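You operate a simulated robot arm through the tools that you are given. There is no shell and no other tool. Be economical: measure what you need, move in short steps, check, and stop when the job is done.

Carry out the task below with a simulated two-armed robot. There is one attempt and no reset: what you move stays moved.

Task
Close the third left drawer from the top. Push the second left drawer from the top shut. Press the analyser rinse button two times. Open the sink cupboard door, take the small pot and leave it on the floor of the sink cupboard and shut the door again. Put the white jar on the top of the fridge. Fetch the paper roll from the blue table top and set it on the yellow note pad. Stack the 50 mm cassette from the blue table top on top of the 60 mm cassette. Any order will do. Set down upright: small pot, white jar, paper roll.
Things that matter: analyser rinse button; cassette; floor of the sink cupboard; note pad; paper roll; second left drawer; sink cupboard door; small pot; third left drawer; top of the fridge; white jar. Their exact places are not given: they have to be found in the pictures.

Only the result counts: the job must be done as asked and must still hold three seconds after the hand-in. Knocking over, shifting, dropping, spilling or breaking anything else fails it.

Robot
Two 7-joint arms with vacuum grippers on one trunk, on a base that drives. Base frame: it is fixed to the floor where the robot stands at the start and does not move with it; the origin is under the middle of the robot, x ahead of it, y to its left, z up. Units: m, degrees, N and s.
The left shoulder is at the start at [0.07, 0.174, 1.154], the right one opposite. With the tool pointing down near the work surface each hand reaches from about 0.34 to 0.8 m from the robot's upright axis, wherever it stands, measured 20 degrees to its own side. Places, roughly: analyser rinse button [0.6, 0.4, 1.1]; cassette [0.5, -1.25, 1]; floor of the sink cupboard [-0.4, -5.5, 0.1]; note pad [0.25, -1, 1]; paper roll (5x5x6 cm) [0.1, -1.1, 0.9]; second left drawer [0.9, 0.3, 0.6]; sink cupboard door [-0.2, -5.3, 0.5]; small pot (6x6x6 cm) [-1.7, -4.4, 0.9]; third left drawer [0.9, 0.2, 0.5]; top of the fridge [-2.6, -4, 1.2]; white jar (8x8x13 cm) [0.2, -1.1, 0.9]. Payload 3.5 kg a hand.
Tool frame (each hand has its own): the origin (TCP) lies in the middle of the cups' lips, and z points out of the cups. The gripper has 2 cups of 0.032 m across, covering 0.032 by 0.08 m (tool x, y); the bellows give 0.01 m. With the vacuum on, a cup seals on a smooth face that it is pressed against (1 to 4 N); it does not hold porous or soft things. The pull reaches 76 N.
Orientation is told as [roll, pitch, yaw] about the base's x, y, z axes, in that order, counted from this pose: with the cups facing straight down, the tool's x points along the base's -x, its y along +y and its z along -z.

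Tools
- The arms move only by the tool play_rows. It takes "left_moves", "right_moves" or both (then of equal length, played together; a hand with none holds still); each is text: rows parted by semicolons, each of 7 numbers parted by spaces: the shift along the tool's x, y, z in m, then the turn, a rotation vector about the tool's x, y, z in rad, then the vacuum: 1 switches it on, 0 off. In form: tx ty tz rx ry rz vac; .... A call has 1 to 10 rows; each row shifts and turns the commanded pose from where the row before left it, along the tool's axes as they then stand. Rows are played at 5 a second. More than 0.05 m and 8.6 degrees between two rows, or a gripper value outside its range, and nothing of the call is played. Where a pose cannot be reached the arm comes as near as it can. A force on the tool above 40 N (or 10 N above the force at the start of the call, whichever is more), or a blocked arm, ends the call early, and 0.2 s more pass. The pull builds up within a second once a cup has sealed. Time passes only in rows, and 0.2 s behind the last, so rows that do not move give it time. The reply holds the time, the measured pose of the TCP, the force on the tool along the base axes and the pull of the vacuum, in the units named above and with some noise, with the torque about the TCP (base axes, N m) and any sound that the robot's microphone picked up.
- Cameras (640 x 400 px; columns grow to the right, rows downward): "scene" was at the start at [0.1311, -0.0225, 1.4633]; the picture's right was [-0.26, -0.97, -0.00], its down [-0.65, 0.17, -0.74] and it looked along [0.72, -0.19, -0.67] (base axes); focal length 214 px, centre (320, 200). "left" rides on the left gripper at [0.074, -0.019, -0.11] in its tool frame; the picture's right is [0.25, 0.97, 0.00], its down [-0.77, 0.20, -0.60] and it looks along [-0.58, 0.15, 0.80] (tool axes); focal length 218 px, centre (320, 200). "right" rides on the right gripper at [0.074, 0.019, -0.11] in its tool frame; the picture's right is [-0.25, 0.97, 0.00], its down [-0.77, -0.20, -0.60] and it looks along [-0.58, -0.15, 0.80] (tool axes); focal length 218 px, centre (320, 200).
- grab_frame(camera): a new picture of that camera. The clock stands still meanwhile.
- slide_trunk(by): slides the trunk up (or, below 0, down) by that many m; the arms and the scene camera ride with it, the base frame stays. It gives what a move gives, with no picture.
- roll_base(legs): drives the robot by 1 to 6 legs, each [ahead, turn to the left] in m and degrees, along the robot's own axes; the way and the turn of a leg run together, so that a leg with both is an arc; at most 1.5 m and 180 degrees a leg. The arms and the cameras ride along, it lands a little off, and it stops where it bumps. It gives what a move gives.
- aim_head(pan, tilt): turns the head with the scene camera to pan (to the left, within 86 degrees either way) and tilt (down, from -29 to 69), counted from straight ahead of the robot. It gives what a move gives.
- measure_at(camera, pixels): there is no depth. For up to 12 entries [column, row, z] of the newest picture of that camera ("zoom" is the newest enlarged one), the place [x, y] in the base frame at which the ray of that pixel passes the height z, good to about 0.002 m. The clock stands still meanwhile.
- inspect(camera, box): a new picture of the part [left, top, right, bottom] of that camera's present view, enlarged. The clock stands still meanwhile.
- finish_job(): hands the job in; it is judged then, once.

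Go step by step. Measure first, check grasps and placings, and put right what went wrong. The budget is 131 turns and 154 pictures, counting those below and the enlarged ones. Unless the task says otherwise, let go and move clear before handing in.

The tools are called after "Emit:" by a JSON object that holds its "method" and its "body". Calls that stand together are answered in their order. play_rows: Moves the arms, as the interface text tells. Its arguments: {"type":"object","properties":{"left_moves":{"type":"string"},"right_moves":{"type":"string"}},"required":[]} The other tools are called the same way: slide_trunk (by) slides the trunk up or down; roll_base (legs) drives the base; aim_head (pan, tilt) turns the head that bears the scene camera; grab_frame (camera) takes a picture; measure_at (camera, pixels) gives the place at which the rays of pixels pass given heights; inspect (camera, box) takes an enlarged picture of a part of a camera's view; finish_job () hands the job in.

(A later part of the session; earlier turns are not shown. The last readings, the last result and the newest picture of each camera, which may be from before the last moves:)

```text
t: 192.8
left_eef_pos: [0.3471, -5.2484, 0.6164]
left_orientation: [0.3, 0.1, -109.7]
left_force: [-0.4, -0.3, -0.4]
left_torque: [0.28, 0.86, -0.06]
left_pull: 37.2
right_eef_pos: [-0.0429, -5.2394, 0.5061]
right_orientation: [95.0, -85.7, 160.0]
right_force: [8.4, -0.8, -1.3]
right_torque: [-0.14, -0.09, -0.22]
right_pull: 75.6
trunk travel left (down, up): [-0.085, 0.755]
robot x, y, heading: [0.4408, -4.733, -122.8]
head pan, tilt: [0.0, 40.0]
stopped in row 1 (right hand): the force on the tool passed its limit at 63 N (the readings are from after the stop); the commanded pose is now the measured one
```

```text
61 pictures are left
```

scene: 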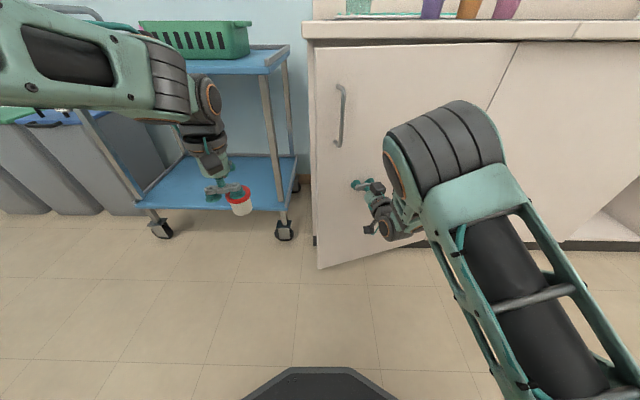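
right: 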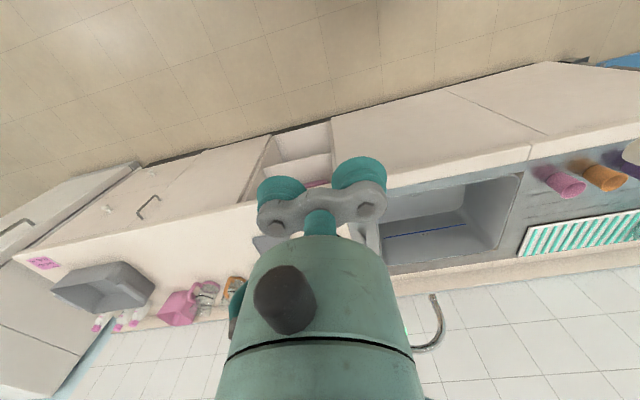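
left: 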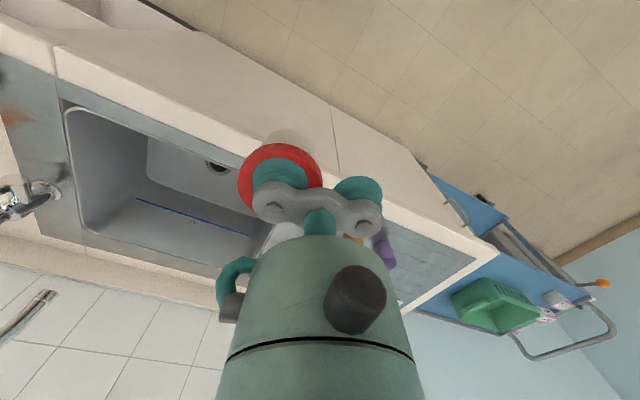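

The forearm seems to run into the door from this angle. I release, retract, swing the left hand (pot) wide, and will re-grip from a stance to the right of the door where the pull arc suits the arm.

Emit:
{"method": "play_rows", "body": {"right_moves": "0 0 0 0 0 0 0;0 0 0 0 0 0 0;0 0 0 0 0 0 0;0 0 0 0 0 0 0;0 0 -0.01 0 0 0 0;0 0 -0.03 0 0 0 0;0 0 -0.03 0 0 0 0;0 0 -0.02 0 0 0 0", "left_moves": "0 0.025 0 0 0 0 1;0 0.025 0 0 0 0 1;0 0.025 0 0 0 0 1;0 0.025 0 0 0 0 1;0 0.025 0 0 0 0 1;0 0.025 0 0 0 0 1;0 0.025 0 0 0 0 1;0 0.025 0 0 0 0 1"}}

Emit:
{"method": "roll_base", "body": {"legs": [[-0.25, 0], [0, 115], [-0.8, 0], [0, -62]]}}

Emit:
{"method": "aim_head", "body": {"pan": -10, "tilt": 35}}

Emit:
{"method": "grab_frame", "body": {"camera": "scene"}}

```text
t: 194.6
left_eef_pos: [0.535, -5.3165, 0.6179]
left_orientation: [0.3, 0.1, -109.7]
left_force: [-0.3, -0.2, -1.0]
left_torque: [0.26, 0.87, -0.04]
left_pull: 38.0
right_eef_pos: [-0.0285, -5.1718, 0.5091]
right_orientation: [86.6, -85.4, 166.9]
right_force: [0.0, 0.3, -0.7]
right_torque: [0.03, 0.02, -0.05]
right_pull: 0.1
right hand out of reach, approached as far as the arm can: row 7, 8
trunk travel left (down, up): [-0.085, 0.755]
robot x, y, heading: [0.4416, -4.7335, -122.1]
head pan, tilt: [0.0, 40.0]
```

```text
t: 207.8
left_eef_pos: [0.3077, -4.6855, 0.6178]
left_orientation: [0.4, 0.2, -56.5]
left_force: [0.7, 0.5, -1.1]
left_torque: [-0.52, 0.77, -0.03]
left_pull: 38.0
right_eef_pos: [-0.1421, -5.0495, 0.5167]
right_orientation: [96.7, -84.9, -149.6]
right_force: [-0.3, -0.3, 0.5]
right_torque: [-0.03, 0.0, 0.0]
right_pull: 0.0
trunk travel left (down, up): [-0.085, 0.755]
robot x, y, heading: [-0.2155, -4.4112, -69.1]
head pan, tilt: [0.0, 40.0]
```

```text
t: 208.5
left_eef_pos: [0.3071, -4.6851, 0.6186]
left_orientation: [0.4, 0.1, -56.5]
left_force: [0.3, 1.1, -0.6]
left_torque: [-0.51, 0.75, -0.03]
left_pull: 37.9
right_eef_pos: [-0.1438, -5.0491, 0.5169]
right_orientation: [96.5, -84.7, -149.7]
right_force: [-0.5, 0.1, 0.7]
right_torque: [0.03, 0.02, 0.0]
right_pull: 0.0
trunk travel left (down, up): [-0.085, 0.755]
robot x, y, heading: [-0.2228, -4.4146, -69.2]
head pan, tilt: [-10.0, 35.0]
```

```text
60 pictures are left
```

scene: 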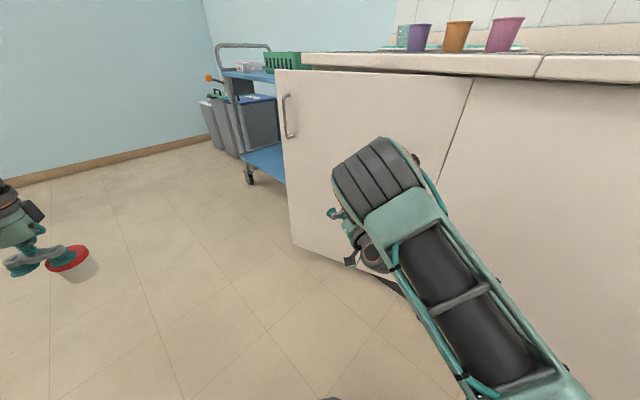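

Robot is at the new stance; door still ajar ~20°. I turn the right hand to face the door (heading ≈-103°) and move in front of it.

Emit:
{"method": "play_rows", "body": {"right_moves": "0 0 0 0.125 0 0 0;0 0 0 0.125 0 0 0;0 0 0 0.125 0 0 0;0 0 0 0.125 0 0 0;0 0 0 0.125 0 0 0;0 0 0 0.125 0 0 0;0 0 0 0.125 0 0 0;0 0.045 0 0 0 0 0;0 0.045 0 0 0 0 0;0 0.045 0 0 0 0 0"}}

Emit:
{"method": "grab_frame", "body": {"camera": "scene"}}

Emit:
{"method": "grab_frame", "body": {"camera": "right"}}

```text
t: 210.7
left_eef_pos: [0.307, -4.6849, 0.618]
left_orientation: [0.2, 0.1, -56.5]
left_force: [-0.6, 0.5, -0.8]
left_torque: [-0.51, 0.75, -0.07]
left_pull: 38.2
right_eef_pos: [-0.01, -5.0662, 0.4956]
right_orientation: [37.3, -84.2, -137.0]
right_force: [0.4, 0.2, 0.0]
right_torque: [0.02, 0.0, 0.01]
right_pull: 0.0
right hand out of reach, approached as far as the arm can: row 1, 2
trunk travel left (down, up): [-0.085, 0.755]
robot x, y, heading: [-0.2196, -4.4101, -69.3]
head pan, tilt: [-10.0, 35.0]
```

```text
59 pictures are left
```

scene: 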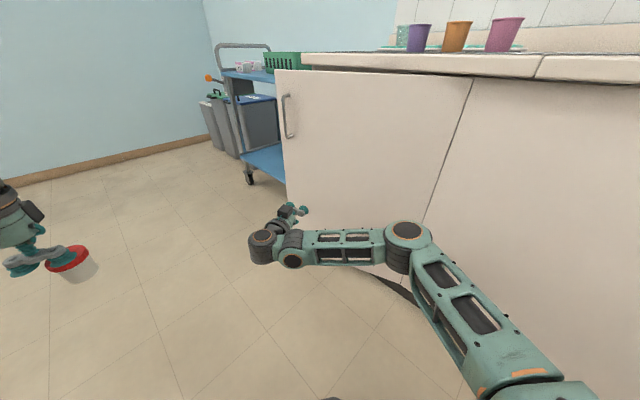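

```text
58 pictures are left
```

right: 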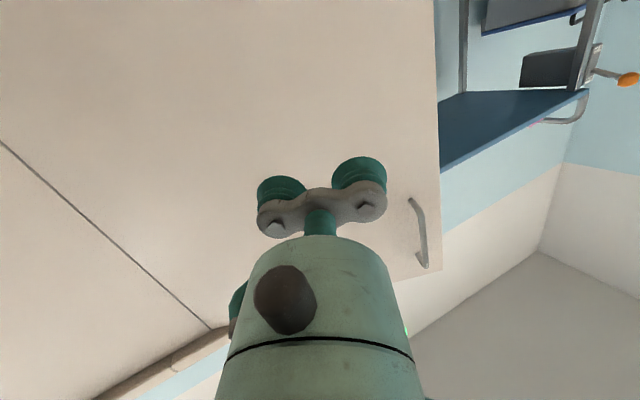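

The hand faces the door 17 cm away. I square it up slightly, advance, and seal.

Emit:
{"method": "play_rows", "body": {"right_moves": "0 0 0.03 0.03 -0.04 0 0;0 0 0.03 0.03 -0.04 0 0;0 0 0.04 0 0 0 1;0 0 0.04 0 0 0 1;0 0 0.012 0 0 0 1;0 0 0.004 0 0 0 1;0 0 0.004 0 0 0 1;0 0 0.004 0 0 0 1;0 0 0.004 0 0 0 1;0 0 0.004 0 0 0 1"}}

```text
t: 212.9
left_eef_pos: [0.3076, -4.6847, 0.6176]
left_orientation: [0.2, 0.1, -56.5]
left_force: [0.2, 0.4, -0.8]
left_torque: [-0.52, 0.73, -0.01]
left_pull: 37.9
right_eef_pos: [-0.0483, -5.2361, 0.4897]
right_orientation: [85.6, -86.6, 171.2]
right_force: [0.1, 0.1, 0.1]
right_torque: [-0.01, -0.02, 0.0]
right_pull: 0.1
trunk travel left (down, up): [-0.085, 0.755]
robot x, y, heading: [-0.2181, -4.4117, -69.1]
head pan, tilt: [-10.0, 35.0]
```

Emit:
{"method": "play_rows", "body": {"right_moves": "0 0 0.004 0 0 0 1;0 0 0.004 0 0 0 1;0 0 0.004 0 0 0 1;0 0 0.004 0 0 0 1;0 0 0.004 0 0 0 1;0 0 0.004 0 0 0 1;0 0 0 0 0 0 1;0 0 0 0 0 0 1"}}

Emit:
{"method": "grab_frame", "body": {"camera": "scene"}}

```text
t: 214.7
left_eef_pos: [0.3071, -4.6853, 0.6178]
left_orientation: [0.3, 0.1, -56.5]
left_force: [-0.2, -0.1, -1.2]
left_torque: [-0.52, 0.73, -0.02]
left_pull: 37.7
right_eef_pos: [-0.0528, -5.2598, 0.4899]
right_orientation: [85.9, -86.6, 170.8]
right_force: [-1.0, 0.5, 0.1]
right_torque: [-0.26, -0.28, -0.31]
right_pull: 75.8
trunk travel left (down, up): [-0.085, 0.755]
robot x, y, heading: [-0.2171, -4.4132, -69.4]
head pan, tilt: [-10.0, 35.0]
```

```text
57 pictures are left
```

scene: 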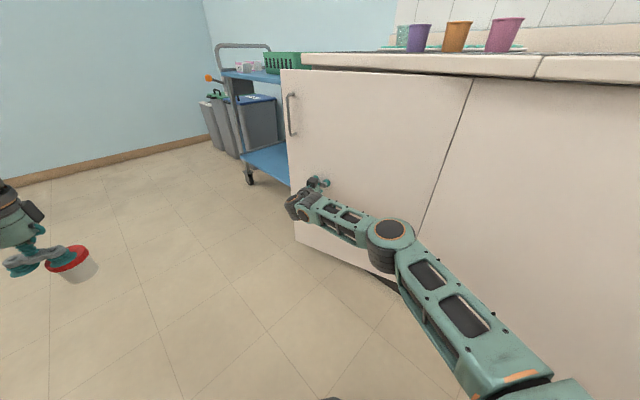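

Sealed again (75.8 N) at ~16° opening. I pull along the arc.

Emit:
{"method": "play_rows", "body": {"right_moves": "0 -0.0003 -0.012 -0.03 0 0 1;0 -0.0006 -0.0198 -0.05 0 0 1;0 -0.001 -0.0277 -0.07 0 0 1;0 -0.001 -0.0277 -0.07 0 0 1;0 -0.001 -0.0277 -0.07 0 0 1;0 -0.001 -0.0277 -0.07 0 0 1;0 -0.001 -0.0277 -0.07 0 0 1;0 -0.001 -0.0277 -0.07 0 0 1;0 -0.001 -0.0277 -0.07 0 0 1;0 -0.0006 -0.0198 -0.05 0 0 1"}}

Emit:
{"method": "grab_frame", "body": {"camera": "scene"}}

```text
t: 216.9
left_eef_pos: [0.3085, -4.6835, 0.6173]
left_orientation: [0.1, -0.1, -56.6]
left_force: [0.3, 0.4, -0.4]
left_torque: [-0.53, 0.75, -0.01]
left_pull: 37.8
right_eef_pos: [-0.0699, -5.0164, 0.4878]
right_orientation: [124.8, -86.5, 167.5]
right_force: [28.6, 11.0, 14.4]
right_torque: [0.25, -0.11, -0.24]
right_pull: 75.0
trunk travel left (down, up): [-0.085, 0.755]
robot x, y, heading: [-0.215, -4.4126, -69.1]
head pan, tilt: [-10.0, 35.0]
```

```text
56 pictures are left
```

scene: 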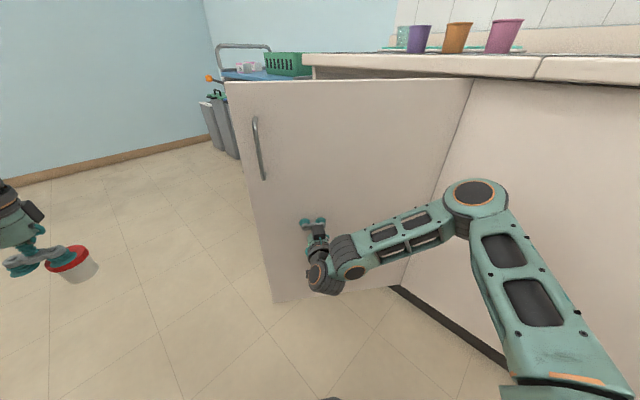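

The door is at ~52°. I continue the arc, easing slightly outward in radius.

Emit:
{"method": "play_rows", "body": {"right_moves": "0 0.004 -0.0277 -0.07 0 0 1;0 0.001 -0.0283 -0.07 0 0 1;0 0 -0.0283 -0.07 0 0 1;0 0 -0.0283 -0.07 0 0 1;0 0 -0.0283 -0.07 0 0 1;0 0 -0.0283 -0.07 0 0 1;0 0 -0.0283 -0.07 0 0 1"}}

Emit:
{"method": "grab_frame", "body": {"camera": "scene"}}

```text
t: 218.2
left_eef_pos: [0.3068, -4.6854, 0.6169]
left_orientation: [0.3, 0.1, -56.4]
left_force: [0.0, -0.4, 0.3]
left_torque: [-0.51, 0.74, -0.03]
left_pull: 37.9
right_eef_pos: [-0.135, -4.895, 0.4764]
right_orientation: [132.1, -86.3, -179.6]
right_force: [0.7, 0.1, 2.9]
right_torque: [-0.63, 1.0, 0.17]
right_pull: 75.2
right hand out of reach, approached as far as the arm can: row 6
trunk travel left (down, up): [-0.085, 0.755]
robot x, y, heading: [-0.2187, -4.4079, -69.3]
head pan, tilt: [-10.0, 35.0]
stopped in row 6 (right hand): the force on the tool passed its limit at 58 N (the readings are from after the stop); the commanded pose is now the measured one
```

```text
55 pictures are left
```

scene: 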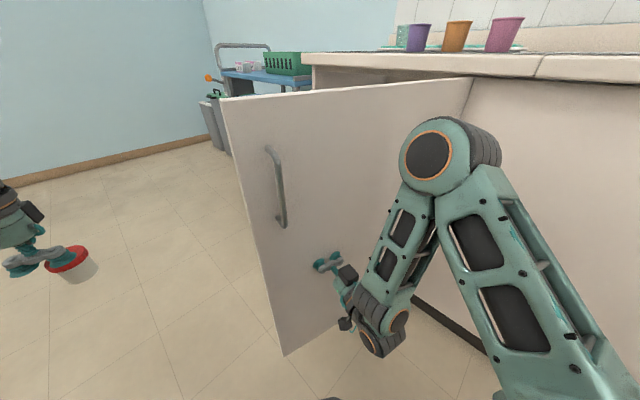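

Door is at ~72°. I release, back away, fold the right hand and raise the trunk so the arms pass over the open door.

Emit:
{"method": "play_rows", "body": {"right_moves": "0 0 0 0 0 0 0;0 0 0 0 0 0 0;0 0 0 0 0 0 0;0 0 0 0 0 0 0;0 0 -0.01 0 0 0 0;0 0 -0.02 0 0 0 0"}}

Emit:
{"method": "roll_base", "body": {"legs": [[-0.3, 0]]}}

Emit:
{"method": "slide_trunk", "body": {"by": 0.4}}

Emit:
{"method": "slide_trunk", "body": {"by": 0.2}}

Emit:
{"method": "play_rows", "body": {"right_moves": "-0.02 0 0 0 0.131 0 0;-0.02 0 0 0 0.131 0 0;-0.02 0 0 0 0.131 0 0;-0.02 0 0 0 0.131 0 0;0 0 -0.02 0 0.131 0 0;0 0 -0.02 0 0.131 0 0;0 0 -0.02 0 0.131 0 0;0 0 -0.02 0 0.131 0 0;0 0 -0.02 0 0.131 0 0;0 -0.03 -0.02 0 0.131 0 0"}}

Emit:
{"method": "grab_frame", "body": {"camera": "scene"}}

```text
t: 219.6
left_eef_pos: [0.3075, -4.6857, 0.6173]
left_orientation: [0.3, 0.1, -56.4]
left_force: [-0.1, 0.2, -1.3]
left_torque: [-0.49, 0.74, -0.01]
left_pull: 37.7
right_eef_pos: [-0.1353, -4.8957, 0.4771]
right_orientation: [129.5, -86.4, -177.0]
right_force: [0.3, -0.3, 0.7]
right_torque: [-0.02, 0.03, 0.02]
right_pull: 0.1
right hand out of reach, approached as far as the arm can: row 5, 6
trunk travel left (down, up): [-0.085, 0.755]
robot x, y, heading: [-0.2197, -4.4071, -69.2]
head pan, tilt: [-10.0, 35.0]
```

```text
t: 221.6
left_eef_pos: [0.2011, -4.4036, 0.6173]
left_orientation: [0.3, 0.1, -56.3]
left_force: [0.1, -0.2, -0.3]
left_torque: [-0.53, 0.76, -0.02]
left_pull: 37.9
right_eef_pos: [-0.2415, -4.6147, 0.4759]
right_orientation: [129.6, -86.4, -176.9]
right_force: [0.3, 0.0, 0.1]
right_torque: [0.01, 0.03, -0.02]
right_pull: 0.2
trunk travel left (down, up): [-0.085, 0.755]
robot x, y, heading: [-0.3254, -4.1336, -69.2]
head pan, tilt: [-10.0, 35.0]
```

```text
t: 225.5
left_eef_pos: [0.2012, -4.4023, 1.0175]
left_orientation: [0.3, 0.1, -56.4]
left_force: [-0.8, 0.0, -0.3]
left_torque: [-0.51, 0.67, -0.02]
left_pull: 38.4
right_eef_pos: [-0.2419, -4.6139, 0.8761]
right_orientation: [129.4, -86.4, -176.8]
right_force: [0.5, -0.1, 0.1]
right_torque: [0.02, -0.02, 0.0]
right_pull: 0.1
trunk travel left (down, up): [-0.485, 0.355]
robot x, y, heading: [-0.3252, -4.1295, -69.2]
head pan, tilt: [-10.0, 35.0]
```

```text
t: 227.6
left_eef_pos: [0.2003, -4.403, 1.2166]
left_orientation: [0.3, 0.0, -56.3]
left_force: [-0.4, -0.4, -0.5]
left_torque: [-0.5, 0.77, 0.0]
left_pull: 37.7
right_eef_pos: [-0.2412, -4.6145, 1.0767]
right_orientation: [129.4, -86.4, -176.8]
right_force: [-0.4, 1.1, -0.5]
right_torque: [-0.04, -0.02, 0.0]
right_pull: 0.1
trunk travel left (down, up): [-0.685, 0.155]
robot x, y, heading: [-0.3261, -4.1319, -69.1]
head pan, tilt: [-10.0, 35.0]
```

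```text
t: 229.8
left_eef_pos: [0.2009, -4.404, 1.2173]
left_orientation: [0.3, 0.2, -56.4]
left_force: [0.2, 0.4, -0.1]
left_torque: [-0.53, 0.73, -0.03]
left_pull: 38.0
right_eef_pos: [-0.2983, -4.5921, 1.207]
right_orientation: [2.9, -17.1, -48.3]
right_force: [-0.5, 1.3, 0.2]
right_torque: [0.02, 0.04, -0.01]
right_pull: 0.2
right hand out of reach, approached as far as the arm can: row 1, 2
trunk travel left (down, up): [-0.685, 0.155]
robot x, y, heading: [-0.3267, -4.1322, -69.2]
head pan, tilt: [-10.0, 35.0]
```

```text
54 pictures are left
```

scene: 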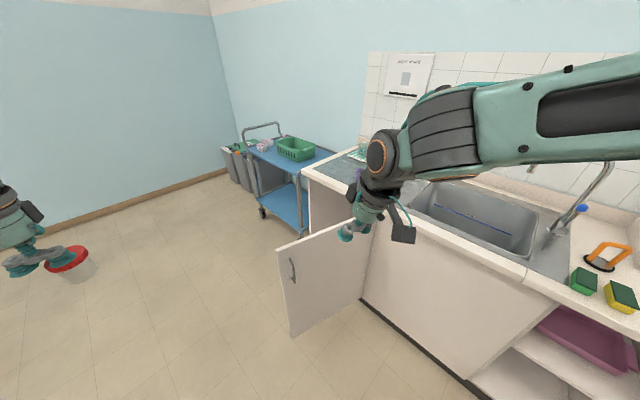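

Right hand is folded. I drive around the open door to its left side.

Emit:
{"method": "play_rows", "body": {"right_moves": "0 -0.04 0 0 0.131 0 0;0 -0.04 0 0 0.131 0 0;0 -0.04 0 0 0 0 0;0 -0.03 0 0 0 0 0"}}

Emit:
{"method": "roll_base", "body": {"legs": [[0, 40.4], [1.17, 0], [0, -89]]}}

Emit:
{"method": "aim_head", "body": {"pan": -20, "tilt": 45}}

Emit:
{"method": "grab_frame", "body": {"camera": "scene"}}

```text
t: 230.8
left_eef_pos: [0.2001, -4.4039, 1.2181]
left_orientation: [0.3, 0.1, -56.4]
left_force: [-0.5, 0.2, -0.3]
left_torque: [-0.52, 0.72, -0.04]
left_pull: 38.3
right_eef_pos: [-0.4096, -4.6928, 1.1999]
right_orientation: [2.9, -2.2, -47.6]
right_force: [-0.1, 0.4, 0.3]
right_torque: [-0.04, 0.03, -0.01]
right_pull: 0.1
trunk travel left (down, up): [-0.685, 0.155]
robot x, y, heading: [-0.3266, -4.1299, -69.0]
head pan, tilt: [-10.0, 35.0]
```

```text
t: 242.4
left_eef_pos: [0.7997, -5.2967, 1.2168]
left_orientation: [0.3, 0.0, -107.6]
left_force: [-0.8, -0.3, -0.7]
left_torque: [0.27, 0.86, -0.02]
left_pull: 37.9
right_eef_pos: [0.1916, -5.0036, 1.2009]
right_orientation: [2.7, -2.2, -98.7]
right_force: [1.0, 0.1, 0.0]
right_torque: [0.02, 0.0, 0.02]
right_pull: 0.0
trunk travel left (down, up): [-0.685, 0.155]
robot x, y, heading: [0.682, -4.7145, -120.3]
head pan, tilt: [-10.0, 35.0]
```

```text
t: 243.1
left_eef_pos: [0.7987, -5.2971, 1.216]
left_orientation: [0.3, 0.2, -107.5]
left_force: [-0.4, 0.4, -0.7]
left_torque: [0.28, 0.87, 0.0]
left_pull: 38.2
right_eef_pos: [0.1922, -5.0027, 1.2011]
right_orientation: [2.7, -2.1, -98.6]
right_force: [0.6, 0.3, 0.5]
right_torque: [-0.03, 0.0, 0.01]
right_pull: 0.0
trunk travel left (down, up): [-0.685, 0.155]
robot x, y, heading: [0.6824, -4.7156, -120.2]
head pan, tilt: [-20.0, 45.0]
```

```text
53 pictures are left
```

scene: 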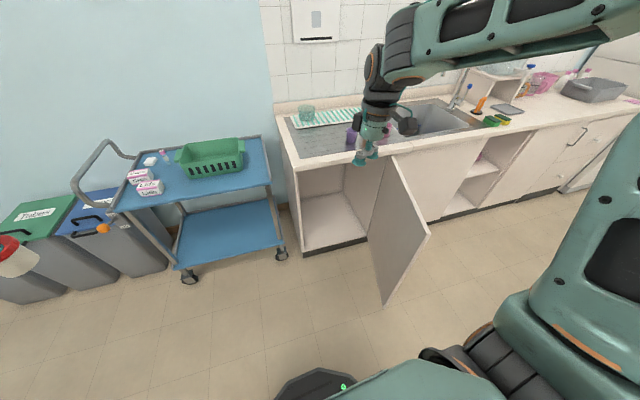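

The cupboard is open and its floor is visible (≈330,220). I measure the floor and door.

Emit:
{"method": "measure_at", "body": {"camera": "scene", "pixels": [[303, 250, 0.1], [367, 238, 0.1], [328, 222, 0.12], [345, 196, 0.12], [428, 234, 0.84], [384, 303, 0.1], [298, 170, 0.83], [380, 155, 0.83]]}}

Emit:
{"method": "inspect", "body": {"camera": "scene", "box": [270, 130, 440, 310]}}

```text
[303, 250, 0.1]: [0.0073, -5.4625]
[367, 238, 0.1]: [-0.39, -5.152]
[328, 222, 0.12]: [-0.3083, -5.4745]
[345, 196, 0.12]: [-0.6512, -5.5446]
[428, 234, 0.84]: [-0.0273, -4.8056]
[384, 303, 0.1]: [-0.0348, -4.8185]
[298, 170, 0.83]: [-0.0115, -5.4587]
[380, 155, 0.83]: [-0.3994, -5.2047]
```

```text
2.22 times, centred on (355, 220) of scene
```

zoom: 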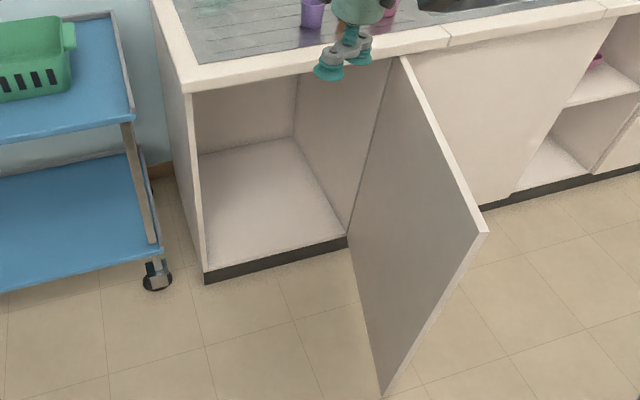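

Everything fits. I bring the pot hand in front of the robot, raise the right hand clear of the door, and drive to the stance (≈0.35,-4.94, heading -140°).

Emit:
{"method": "play_rows", "body": {"left_moves": "0 -0.0425 0 0 0 0 1;0 -0.0425 0 0 0 0 1;0 -0.0425 0 0 0 0 1;0 -0.0425 0 0 0 0 1;0 -0.0425 0 0 0 0 1;0 -0.0425 0 0 0 0 1;0 -0.0425 0 0 0 0 1;0 -0.0425 0 0 0 0 1", "right_moves": "0 0 -0.0375 0 0 0 0;0 0 -0.0375 0 0 0 0;0 0 -0.0375 0 0 0 0;0 0 -0.0375 0 0 0 0;0 0 -0.0375 0 0 0 0;0 0 -0.0375 0 0 0 0;0 0 -0.0375 0 0 0 0;0 0 -0.0375 0 0 0 0"}}

Emit:
{"method": "roll_base", "body": {"legs": [[0, -26], [0.4, 0], [0, 6]]}}

Emit:
{"method": "aim_head", "body": {"pan": 0, "tilt": 50}}

Emit:
{"method": "grab_frame", "body": {"camera": "scene"}}

```text
t: 244.8
left_eef_pos: [0.5163, -5.208, 1.2172]
left_orientation: [0.4, 0.1, -107.6]
left_force: [-0.7, 0.0, 0.4]
left_torque: [0.25, 0.85, -0.02]
left_pull: 37.7
right_eef_pos: [0.1759, -4.9947, 1.4594]
right_orientation: [2.1, -3.3, -97.8]
right_force: [-40.0, -3.4, -42.1]
right_torque: [-2.88, -3.89, 2.96]
right_pull: 0.2
trunk travel left (down, up): [-0.685, 0.155]
robot x, y, heading: [0.6836, -4.7155, -120.1]
head pan, tilt: [-20.0, 45.0]
stopped in row 8 (right hand): the force on the tool passed its limit at 233 N (the readings are from after the stop); the commanded pose is now the measured one
```

```text
t: 245.6
left_eef_pos: [0.508, -5.2045, 1.2164]
left_orientation: [0.2, 0.1, -108.9]
left_force: [1.0, 0.9, -0.6]
left_torque: [0.27, 0.83, -0.03]
left_pull: 37.4
right_eef_pos: [0.1725, -4.9852, 1.4616]
right_orientation: [1.8, -3.4, -98.7]
right_force: [-12.4, -0.5, -12.6]
right_torque: [-0.88, -1.3, 0.99]
right_pull: 0.1
trunk travel left (down, up): [-0.685, 0.155]
robot x, y, heading: [0.6807, -4.7157, -121.5]
head pan, tilt: [-20.0, 45.0]
stopped in leg 1: the force on the tool passed its limit at 70 N (the readings are from after the stop); the commanded pose is now the measured one
```

```text
t: 246.4
left_eef_pos: [0.5067, -5.2025, 1.2171]
left_orientation: [0.3, 0.1, -108.8]
left_force: [-0.1, 0.1, -0.1]
left_torque: [0.28, 0.85, 0.01]
left_pull: 37.7
right_eef_pos: [0.17, -4.9833, 1.4609]
right_orientation: [1.8, -3.4, -98.9]
right_force: [-19.9, 1.4, -21.0]
right_torque: [-1.76, -2.06, 1.64]
right_pull: 0.2
trunk travel left (down, up): [-0.685, 0.155]
robot x, y, heading: [0.6813, -4.7164, -121.5]
head pan, tilt: [0.0, 50.0]
```

```text
51 pictures are left
```

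scene: 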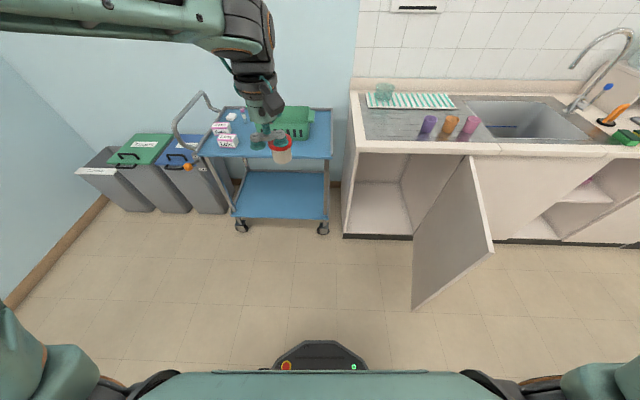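

The right hand pressed against the robot's own structure when raised. I lower it again by 8 cm.

Emit:
{"method": "play_rows", "body": {"right_moves": "0 0 0.02 0 0 0 0;0 0 0.03 0 0 0 0;0 -0.02 0.03 0 0 0 0"}}

Emit:
{"method": "grab_frame", "body": {"camera": "right"}}

```text
t: 247.2
left_eef_pos: [0.5059, -5.2037, 1.2172]
left_orientation: [0.3, 0.1, -108.9]
left_force: [0.0, 0.3, -0.4]
left_torque: [0.26, 0.84, -0.02]
left_pull: 37.5
right_eef_pos: [0.1504, -4.986, 1.38]
right_orientation: [1.8, -3.4, -98.9]
right_force: [-0.5, 0.3, 0.4]
right_torque: [-0.01, 0.0, -0.01]
right_pull: 0.1
trunk travel left (down, up): [-0.685, 0.155]
robot x, y, heading: [0.6831, -4.7175, -121.6]
head pan, tilt: [0.0, 50.0]
```

```text
50 pictures are left
```

right: 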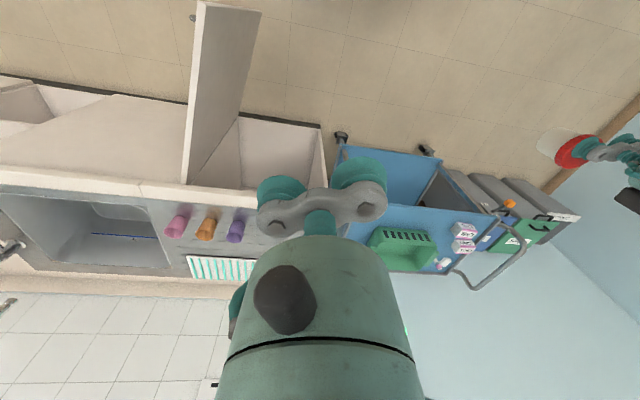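

Free now. I lower the trunk here, in open space, then drive to the stance so the right hand ends up inside the door where it can push it wider.

Emit:
{"method": "slide_trunk", "body": {"by": -0.4}}

Emit:
{"method": "slide_trunk", "body": {"by": -0.27}}

Emit:
{"method": "roll_base", "body": {"legs": [[0, -24.7], [0.33, 0], [0, 6]]}}

Emit:
{"method": "grab_frame", "body": {"camera": "scene"}}

```text
t: 251.0
left_eef_pos: [0.507, -5.2033, 0.8167]
left_orientation: [0.2, 0.0, -108.8]
left_force: [-0.3, -0.5, -0.4]
left_torque: [0.28, 0.87, 0.0]
left_pull: 37.4
right_eef_pos: [0.1533, -4.9858, 0.9802]
right_orientation: [1.9, -3.3, -98.9]
right_force: [0.6, 0.0, -0.1]
right_torque: [-0.02, 0.06, 0.01]
right_pull: 0.0
trunk travel left (down, up): [-0.285, 0.555]
robot x, y, heading: [0.6865, -4.7141, -121.5]
head pan, tilt: [0.0, 50.0]
```

```text
t: 253.8
left_eef_pos: [0.5071, -5.2041, 0.5475]
left_orientation: [0.3, 0.1, -108.9]
left_force: [0.6, -0.2, 0.5]
left_torque: [0.29, 0.9, -0.02]
left_pull: 37.8
right_eef_pos: [0.1541, -4.9845, 0.7118]
right_orientation: [2.0, -3.2, -98.9]
right_force: [0.1, -0.7, 0.3]
right_torque: [0.0, -0.02, -0.03]
right_pull: 0.1
trunk travel left (down, up): [-0.015, 0.825]
robot x, y, heading: [0.6894, -4.7184, -121.7]
head pan, tilt: [0.0, 50.0]
```

```text
t: 256.2
left_eef_pos: [0.2579, -5.1277, 0.5463]
left_orientation: [0.2, 0.0, -133.4]
left_force: [0.7, -0.3, -1.3]
left_torque: [0.59, 0.72, -0.02]
left_pull: 38.4
right_eef_pos: [0.0336, -4.7779, 0.7133]
right_orientation: [2.6, -2.3, -124.0]
right_force: [14.4, 11.4, 2.2]
right_torque: [-0.78, 0.97, -0.11]
right_pull: 0.0
trunk travel left (down, up): [-0.015, 0.825]
robot x, y, heading: [0.6194, -4.7556, -146.5]
head pan, tilt: [0.0, 50.0]
stopped in leg 2: the force on the tool passed its limit at 159 N (the readings are from after the stop); the commanded pose is now the measured one
```

```text
49 pictures are left
```

scene: 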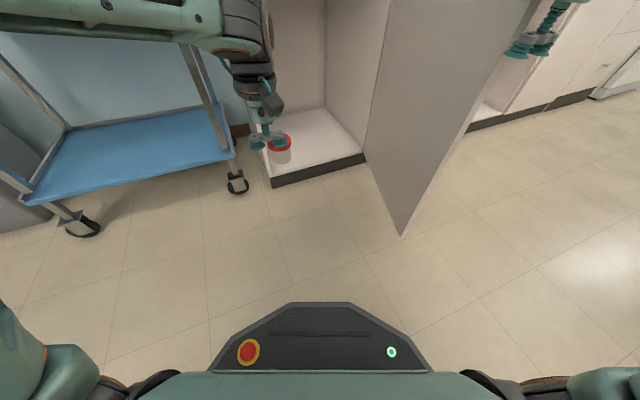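

The right hand met the door's edge from outside. I back off slightly, bring the right hand to the inner side, then continue.

Emit:
{"method": "roll_base", "body": {"legs": [[-0.08, 0]]}}

Emit:
{"method": "play_rows", "body": {"right_moves": "-0.0154 0.037 0 0 0 0 0;-0.0154 0.037 0 0 0 0 0;-0.0154 0.037 0 0 0 0 0;-0.0154 0.037 0 0 0 0 0;-0.0154 0.037 0 0 0 0 0"}}

Emit:
{"method": "roll_base", "body": {"legs": [[0.36, 0], [0, 5]]}}

Emit:
{"method": "aim_head", "body": {"pan": -10, "tilt": 40}}

Emit:
{"method": "grab_frame", "body": {"camera": "scene"}}

```text
t: 257.3
left_eef_pos: [0.3244, -5.0844, 0.5459]
left_orientation: [0.3, 0.1, -133.3]
left_force: [-0.2, 0.0, 0.1]
left_torque: [0.61, 0.68, -0.04]
left_pull: 38.1
right_eef_pos: [0.0989, -4.7356, 0.712]
right_orientation: [2.6, -2.1, -123.8]
right_force: [0.2, -0.2, 0.1]
right_torque: [0.01, 0.0, 0.02]
right_pull: 0.1
trunk travel left (down, up): [-0.015, 0.825]
robot x, y, heading: [0.6862, -4.7111, -146.2]
head pan, tilt: [0.0, 50.0]
```

```text
t: 258.5
left_eef_pos: [0.3255, -5.0851, 0.5456]
left_orientation: [0.3, 0.2, -133.4]
left_force: [-0.3, 0.7, 0.9]
left_torque: [0.62, 0.69, -0.07]
left_pull: 38.3
right_eef_pos: [0.2099, -4.9009, 0.7226]
right_orientation: [2.7, -2.2, -123.9]
right_force: [0.1, 0.6, -0.4]
right_torque: [0.03, 0.0, -0.02]
right_pull: 0.1
trunk travel left (down, up): [-0.015, 0.825]
robot x, y, heading: [0.6913, -4.7101, -145.8]
head pan, tilt: [0.0, 50.0]
```

```text
t: 261.3
left_eef_pos: [0.0542, -5.3193, 0.5469]
left_orientation: [0.3, 0.2, -128.6]
left_force: [-0.1, 0.7, -0.9]
left_torque: [0.52, 0.72, -0.02]
left_pull: 37.7
right_eef_pos: [-0.0758, -5.1438, 0.7221]
right_orientation: [2.7, -2.1, -119.1]
right_force: [1.1, 0.5, 0.6]
right_torque: [-0.01, 0.0, 0.0]
right_pull: 0.0
trunk travel left (down, up): [-0.015, 0.825]
robot x, y, heading: [0.3823, -4.9178, -141.4]
head pan, tilt: [0.0, 50.0]
```

```text
t: 262.0
left_eef_pos: [0.0529, -5.3171, 0.5464]
left_orientation: [0.3, 0.2, -128.5]
left_force: [0.1, 0.5, -0.6]
left_torque: [0.53, 0.7, -0.02]
left_pull: 38.0
right_eef_pos: [-0.0786, -5.1449, 0.7239]
right_orientation: [2.7, -2.1, -119.0]
right_force: [-0.5, 0.0, -0.5]
right_torque: [0.02, -0.02, -0.01]
right_pull: 0.1
trunk travel left (down, up): [-0.015, 0.825]
robot x, y, heading: [0.3819, -4.9193, -141.1]
head pan, tilt: [-10.0, 40.0]
```

```text
48 pictures are left
```

scene: 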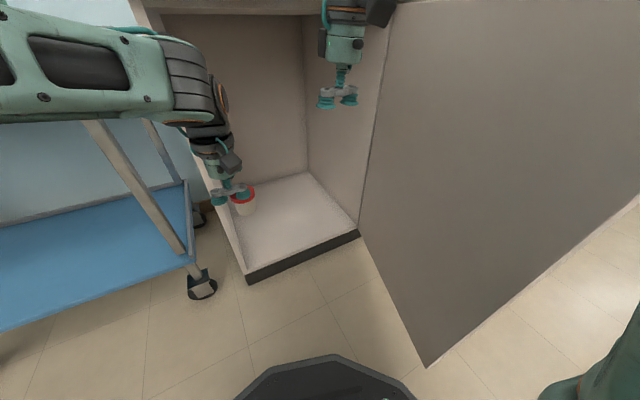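

The door leaves ample room and the pot hangs in front of the opening. I lower it to z≈0.32 and reach in.

Emit:
{"method": "play_rows", "body": {"left_moves": "0 0 0.045 0 0 0 1;0 0 0.045 0 0 0 1;0 0 0.045 0 0 0 1;0 0 0.045 0 0 0 1;0 0 0.045 0 0 0 1;-0.041 -0.017 0 0 0 0 1;-0.041 -0.017 0 0 0 0 1;-0.041 -0.017 0 0 0 0 1;-0.041 -0.017 0 0 0 0 1;-0.041 -0.017 0 0 0 0 1"}}

Emit:
{"method": "grab_frame", "body": {"camera": "scene"}}

Emit:
{"method": "grab_frame", "body": {"camera": "left"}}

```text
t: 264.2
left_eef_pos: [-0.1386, -5.4234, 0.3206]
left_orientation: [0.3, 0.4, -128.6]
left_force: [0.4, -0.2, -0.6]
left_torque: [0.53, 0.72, -0.05]
left_pull: 37.4
right_eef_pos: [-0.0772, -5.1437, 0.7219]
right_orientation: [2.8, -2.1, -119.0]
right_force: [-0.1, 0.1, 0.1]
right_torque: [0.0, 0.0, -0.04]
right_pull: 0.1
trunk travel left (down, up): [-0.015, 0.825]
robot x, y, heading: [0.3828, -4.9167, -141.5]
head pan, tilt: [-10.0, 40.0]
```

```text
47 pictures are left
```

scene: 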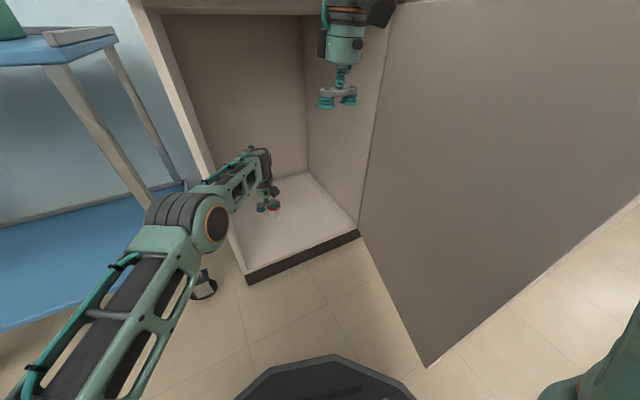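

```text
46 pictures are left
```

left: 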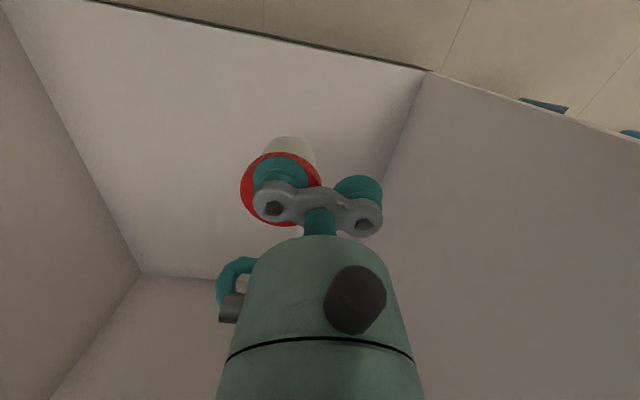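

The pot is inside. I go 9 cm deeper, then lower until it touches the floor.

Emit:
{"method": "play_rows", "body": {"left_moves": "-0.041 -0.017 0 0 0 0 1;-0.041 -0.017 0 0 0 0 1;0 0 0.04 0 0 0 1;0 0 0.04 0 0 0 1;0 0 0.03 0 0 0 1;0 0 0.006 0 0 0 1;0 0 0.006 0 0 0 1;0 0 0.006 0 0 0 1;0 0 0 0 0 0 1"}}

```text
t: 266.2
left_eef_pos: [-0.1405, -5.4226, 0.1925]
left_orientation: [0.3, 0.2, -128.5]
left_force: [-0.2, 0.2, 0.3]
left_torque: [0.56, 0.71, -0.08]
left_pull: 37.5
left hand out of reach, approached as far as the arm can: row 1, 2, 4, 5, 7
right_eef_pos: [-0.077, -5.1454, 0.7224]
right_orientation: [2.7, -2.2, -119.0]
right_force: [0.1, 1.0, 0.2]
right_torque: [0.0, 0.02, 0.01]
right_pull: 0.1
trunk travel left (down, up): [-0.015, 0.825]
robot x, y, heading: [0.3811, -4.9162, -141.5]
head pan, tilt: [-10.0, 40.0]
```

Arm's reach limit; I lift 2 cm and roll the base ahead 8 cm, then lower again.

Emit:
{"method": "play_rows", "body": {"left_moves": "0.04 0.017 -0.03 0 0 0 1;0.03 0.012 -0.01 0 0 0 1"}}

Emit:
{"method": "roll_base", "body": {"legs": [[0.08, 0]]}}

Emit:
{"method": "grab_frame", "body": {"camera": "left"}}

```text
refused: row 1 steps farther than a row can; nothing moved
```

```text
t: 267.3
left_eef_pos: [-0.2035, -5.4732, 0.1922]
left_orientation: [0.3, 0.1, -128.5]
left_force: [0.4, 0.3, -0.3]
left_torque: [0.53, 0.7, -0.07]
left_pull: 37.4
right_eef_pos: [-0.1391, -5.1943, 0.7226]
right_orientation: [2.8, -2.2, -119.0]
right_force: [0.8, -0.3, 0.6]
right_torque: [0.02, 0.0, 0.01]
right_pull: 0.1
trunk travel left (down, up): [-0.015, 0.825]
robot x, y, heading: [0.3212, -4.9643, -141.3]
head pan, tilt: [-10.0, 40.0]
```

```text
45 pictures are left
```

left: 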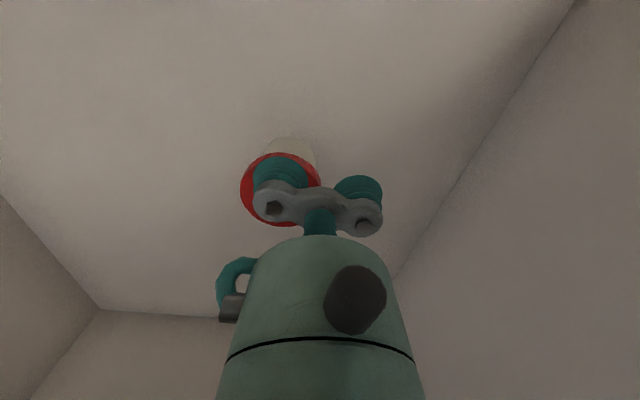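

Base moved 8 cm with no contact; the pot is now 12 cm inside. I reset the command to the reachable pose and creep down.

Emit:
{"method": "play_rows", "body": {"left_moves": "0.041 0.017 0 0 0 0 1;0.041 0.017 0 0 0 0 1;0 0 0.005 0 0 0 1;0 0 0.005 0 0 0 1;0 0 0.005 0 0 0 1;0 0 0.005 0 0 0 1;0 0 0 0 0 0 1"}}

```text
t: 268.9
left_eef_pos: [-0.1258, -5.4308, 0.1723]
left_orientation: [0.4, 0.2, -128.5]
left_force: [-0.8, -0.9, -0.2]
left_torque: [0.51, 0.66, -0.14]
left_pull: 38.0
right_eef_pos: [-0.1395, -5.1939, 0.7229]
right_orientation: [2.7, -2.2, -118.9]
right_force: [-0.1, 0.6, -0.5]
right_torque: [0.01, 0.02, 0.0]
right_pull: 0.1
trunk travel left (down, up): [-0.015, 0.825]
robot x, y, heading: [0.3207, -4.9684, -141.5]
head pan, tilt: [-10.0, 40.0]
```

The command had not run ahead, so it stepped back. I re-extend (now within reach) and creep down.

Emit:
{"method": "play_rows", "body": {"left_moves": "-0.041 -0.017 -0.005 0 0 0 1;-0.041 -0.017 0 0 0 0 1;0 0 0.008 0 0 0 1;0 0 0.005 0 0 0 1;0 0 0.005 0 0 0 1;0 0 0.005 0 0 0 1;0 0 0.005 0 0 0 1;0 0 0.005 0 0 0 1;0 0 0 0 0 0 1"}}

```text
t: 270.9
left_eef_pos: [-0.1954, -5.467, 0.154]
left_orientation: [0.2, 0.0, -128.4]
left_force: [-0.3, -3.0, 5.1]
left_torque: [0.59, 0.8, 0.07]
left_pull: 37.5
left hand out of reach, approached as far as the arm can: row 2, 6, 8
right_eef_pos: [-0.1395, -5.1948, 0.7226]
right_orientation: [2.6, -2.1, -119.0]
right_force: [0.5, 0.6, 0.1]
right_torque: [0.05, -0.01, -0.01]
right_pull: 0.1
trunk travel left (down, up): [-0.015, 0.825]
robot x, y, heading: [0.3189, -4.9651, -141.3]
head pan, tilt: [-10.0, 40.0]
```

Contact (5 N up). I nudge 2 mm more, release, and raise.

Emit:
{"method": "play_rows", "body": {"left_moves": "0 0 0.002 0 0 0 1;0 0 0 0 0 0 0;0 0 0 0 0 0 0;0 0 0 0 0 0 0;0 0 0 0 0 0 0;0 0 -0.005 0 0 0 0;0 0 -0.015 0 0 0 0;0 0 -0.03 0 0 0 0;0 0 -0.04 0 0 0 0"}}

Emit:
{"method": "grab_frame", "body": {"camera": "left"}}

```text
t: 272.9
left_eef_pos: [-0.1956, -5.4659, 0.2389]
left_orientation: [0.2, 0.3, -128.5]
left_force: [-0.4, 0.5, 0.0]
left_torque: [0.02, -0.02, -0.03]
left_pull: 0.2
right_eef_pos: [-0.1394, -5.1938, 0.7226]
right_orientation: [2.6, -2.2, -119.0]
right_force: [0.3, 0.0, -0.2]
right_torque: [0.01, 0.01, -0.05]
right_pull: 0.1
trunk travel left (down, up): [-0.015, 0.825]
robot x, y, heading: [0.3196, -4.9652, -141.1]
head pan, tilt: [-10.0, 40.0]
```

```text
44 pictures are left
```

left: 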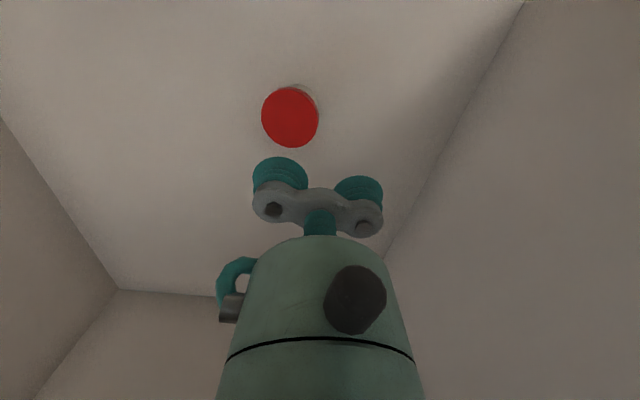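

The pot stands upright on the cupboard floor. I withdraw the left arm, lower the right hand, and back the robot out.

Emit:
{"method": "play_rows", "body": {"left_moves": "0 0 -0.04 0 0 0 0;0 0 -0.03 0 0 0 0;0.041 0.017 0 0 0 0 0;0.041 0.017 0 0 0 0 0;0.041 0.017 0 0 0 0 0;0.041 0.017 0 0 0 0 0;0.041 0.017 0 0 0 0 0", "right_moves": "0 0 0 0 0 0 0;0 0 0 0 0 0 0;0 0 0.045 0 0 0 0;0 0 0.045 0 0 0 0;0 0 0.045 0 0 0 0;0 0 0.045 0 0 0 0;0 0 0.045 0 0 0 0"}}

Emit:
{"method": "roll_base", "body": {"legs": [[-0.35, 0]]}}

Emit:
{"method": "grab_frame", "body": {"camera": "scene"}}

```text
t: 274.5
left_eef_pos: [0.0004, -5.3589, 0.3093]
left_orientation: [0.3, 0.1, -128.4]
left_force: [-0.2, -0.1, 0.2]
left_torque: [0.0, -0.02, 0.0]
left_pull: 0.1
right_eef_pos: [-0.1331, -5.2081, 0.5005]
right_orientation: [2.7, -2.2, -118.9]
right_force: [0.2, 0.9, 0.0]
right_torque: [0.02, 0.0, 0.02]
right_pull: 0.1
trunk travel left (down, up): [-0.015, 0.825]
robot x, y, heading: [0.3205, -4.9652, -141.4]
head pan, tilt: [-10.0, 40.0]
```

```text
t: 276.7
left_eef_pos: [0.2714, -5.1413, 0.3099]
left_orientation: [0.3, 0.2, -128.6]
left_force: [-0.8, 0.0, 0.0]
left_torque: [-0.02, 0.03, 0.02]
left_pull: 0.1
right_eef_pos: [0.1383, -4.9908, 0.5]
right_orientation: [2.7, -2.2, -119.1]
right_force: [0.4, -0.1, -0.4]
right_torque: [0.04, 0.03, 0.03]
right_pull: 0.0
trunk travel left (down, up): [-0.015, 0.825]
robot x, y, heading: [0.5926, -4.7458, -141.4]
head pan, tilt: [-10.0, 40.0]
```

```text
43 pictures are left
```

scene: 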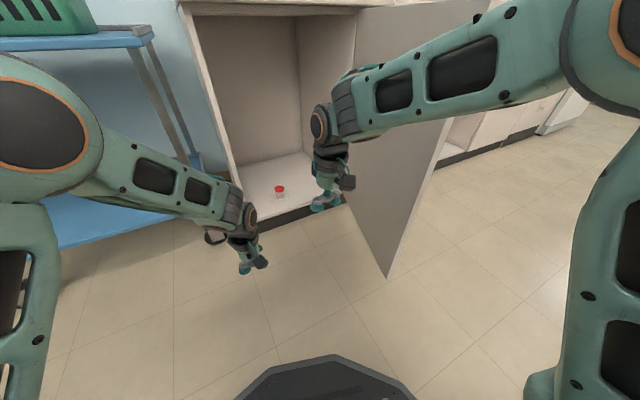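

Pot visible upright inside (280,190). I drive around to the outer side of the door.

Emit:
{"method": "roll_base", "body": {"legs": [[0, 94.6], [-0.75, 0], [0, -53]]}}

Emit:
{"method": "grab_frame", "body": {"camera": "scene"}}

```text
t: 287.2
left_eef_pos: [0.0956, -4.7297, 0.3079]
left_orientation: [0.3, 0.3, -86.3]
left_force: [-0.4, 0.1, -0.5]
left_torque: [-0.03, -0.04, -0.01]
left_pull: 0.0
right_eef_pos: [-0.1041, -4.7077, 0.4996]
right_orientation: [2.7, -2.2, -76.9]
right_force: [0.0, 0.5, -0.9]
right_torque: [-0.02, 0.0, -0.01]
right_pull: 0.1
trunk travel left (down, up): [-0.015, 0.825]
robot x, y, heading: [0.0683, -4.2239, -99.2]
head pan, tilt: [-10.0, 40.0]
```

```text
42 pictures are left
```

scene: 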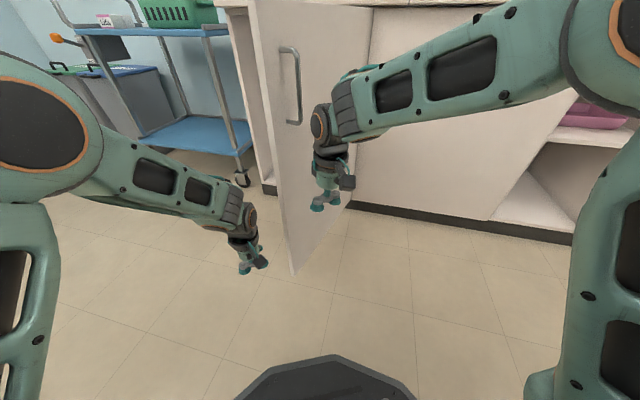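

The left hand would be pinched, so I move it well left first, then roll ahead so the right hand pushes the door's outer face.

Emit:
{"method": "play_rows", "body": {"left_moves": "0.02 0.03 -0.03 0 0 0 0;0.02 0.03 -0.03 0 0 0 0;0.02 0.04 0 0 0 0 0;0.02 0.04 0 0 0 0 0;0 0.045 0 0 0 0 0;0 0.045 0 0 0 0 0;0 0.045 0 0 0 0 0"}}

Emit:
{"method": "roll_base", "body": {"legs": [[0.4, 0]]}}

Emit:
{"method": "grab_frame", "body": {"camera": "scene"}}

```text
t: 288.9
left_eef_pos: [0.3648, -4.6336, 0.3719]
left_orientation: [0.2, 0.2, -86.4]
left_force: [0.8, 0.6, -0.4]
left_torque: [0.01, 0.03, 0.03]
left_pull: 0.1
right_eef_pos: [-0.1045, -4.7072, 0.4993]
right_orientation: [2.8, -2.2, -76.9]
right_force: [0.4, -0.8, -0.2]
right_torque: [0.0, -0.04, 0.0]
right_pull: 0.1
trunk travel left (down, up): [-0.015, 0.825]
robot x, y, heading: [0.07, -4.2246, -99.2]
head pan, tilt: [-10.0, 40.0]
```

```text
t: 291.4
left_eef_pos: [0.2977, -5.0345, 0.3717]
left_orientation: [0.2, 0.2, -86.5]
left_force: [0.1, 0.4, 1.1]
left_torque: [-0.02, -0.04, 0.03]
left_pull: 0.1
right_eef_pos: [-0.1698, -5.1065, 0.4991]
right_orientation: [2.6, -2.2, -77.0]
right_force: [0.8, 0.2, -0.4]
right_torque: [-0.01, -0.03, -0.01]
right_pull: 0.0
trunk travel left (down, up): [-0.015, 0.825]
robot x, y, heading: [0.0054, -4.6243, -99.1]
head pan, tilt: [-10.0, 40.0]
```

```text
41 pictures are left
```

scene: 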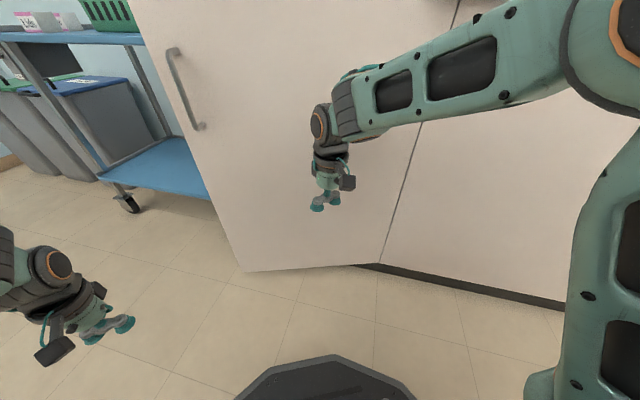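

The door is down to ~25°. I finish with the right arm, sliding toward the free edge and pushing.

Emit:
{"method": "play_rows", "body": {"right_moves": "-0.035 0.01 0 0 0 0 0;-0.035 0.01 0 0 0 0 0;-0.035 0.01 0 0 0 0 0;-0.035 0.01 0 0 0 0 0;-0.035 0.01 0 0 0 0 0;-0.025 0 0 0 0 0 0;-0.01 0 0 0 0 0 0;-0.01 0 0 0 0 0 0;-0.01 0 0 0 0 0 0;-0.01 0 0 0 0 0 0"}}

Emit:
{"method": "grab_frame", "body": {"camera": "scene"}}

```text
t: 293.6
left_eef_pos: [0.2974, -5.0341, 0.3716]
left_orientation: [0.3, 0.3, -86.5]
left_force: [-0.5, 0.0, 0.8]
left_torque: [0.01, -0.02, 0.01]
left_pull: 0.0
right_eef_pos: [-0.0664, -5.3038, 0.5079]
right_orientation: [2.7, -2.1, -77.0]
right_force: [0.3, 0.6, 0.3]
right_torque: [0.0, -0.01, 0.01]
right_pull: 0.2
right hand out of reach, approached as far as the arm can: row 8, 9, 10
trunk travel left (down, up): [-0.015, 0.825]
robot x, y, heading: [0.0035, -4.6226, -99.2]
head pan, tilt: [-10.0, 40.0]
```

```text
40 pictures are left
```

scene: 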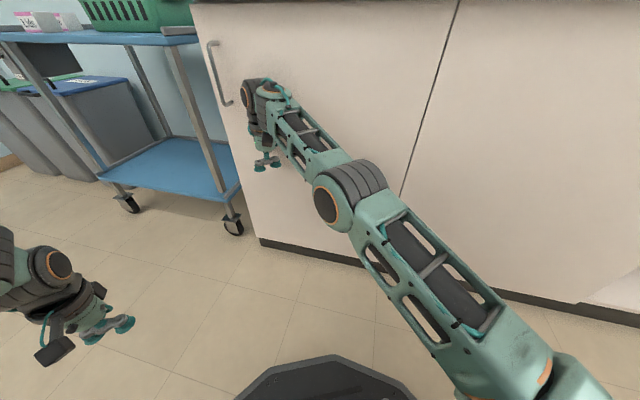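

Nearly shut. The arm is at full reach, so I roll the base ahead a few cm to press it home.

Emit:
{"method": "roll_base", "body": {"legs": [[0.07, 0]]}}

Emit:
{"method": "inspect", "body": {"camera": "scene", "box": [180, 0, 480, 280]}}

```text
t: 294.4
left_eef_pos: [0.2932, -5.0613, 0.3726]
left_orientation: [0.2, 0.2, -86.5]
left_force: [-0.5, 1.0, -0.5]
left_torque: [-0.01, 0.0, -0.02]
left_pull: 0.1
right_eef_pos: [-0.0627, -5.3247, 0.5083]
right_orientation: [2.4, -1.0, -75.7]
right_force: [5.2, 16.8, 7.5]
right_torque: [-2.0, 0.5, 0.05]
right_pull: 0.1
trunk travel left (down, up): [-0.015, 0.825]
robot x, y, heading: [-0.0019, -4.6499, -99.0]
head pan, tilt: [-10.0, 40.0]
stopped in leg 1: the force on the tool passed its limit at 207 N (the readings are from after the stop); the commanded pose is now the measured one
```

```text
1.43 times, centred on (330, 140) of scene
```

zoom: 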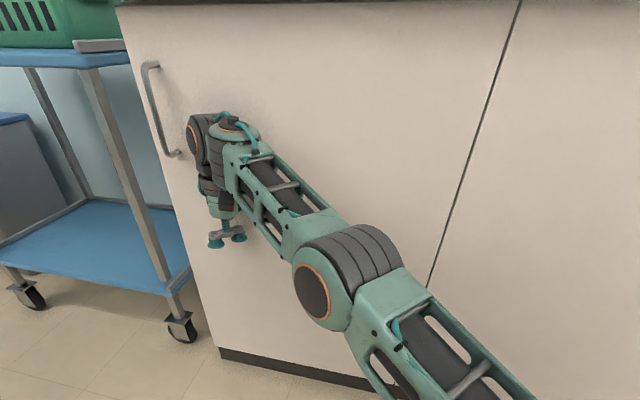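

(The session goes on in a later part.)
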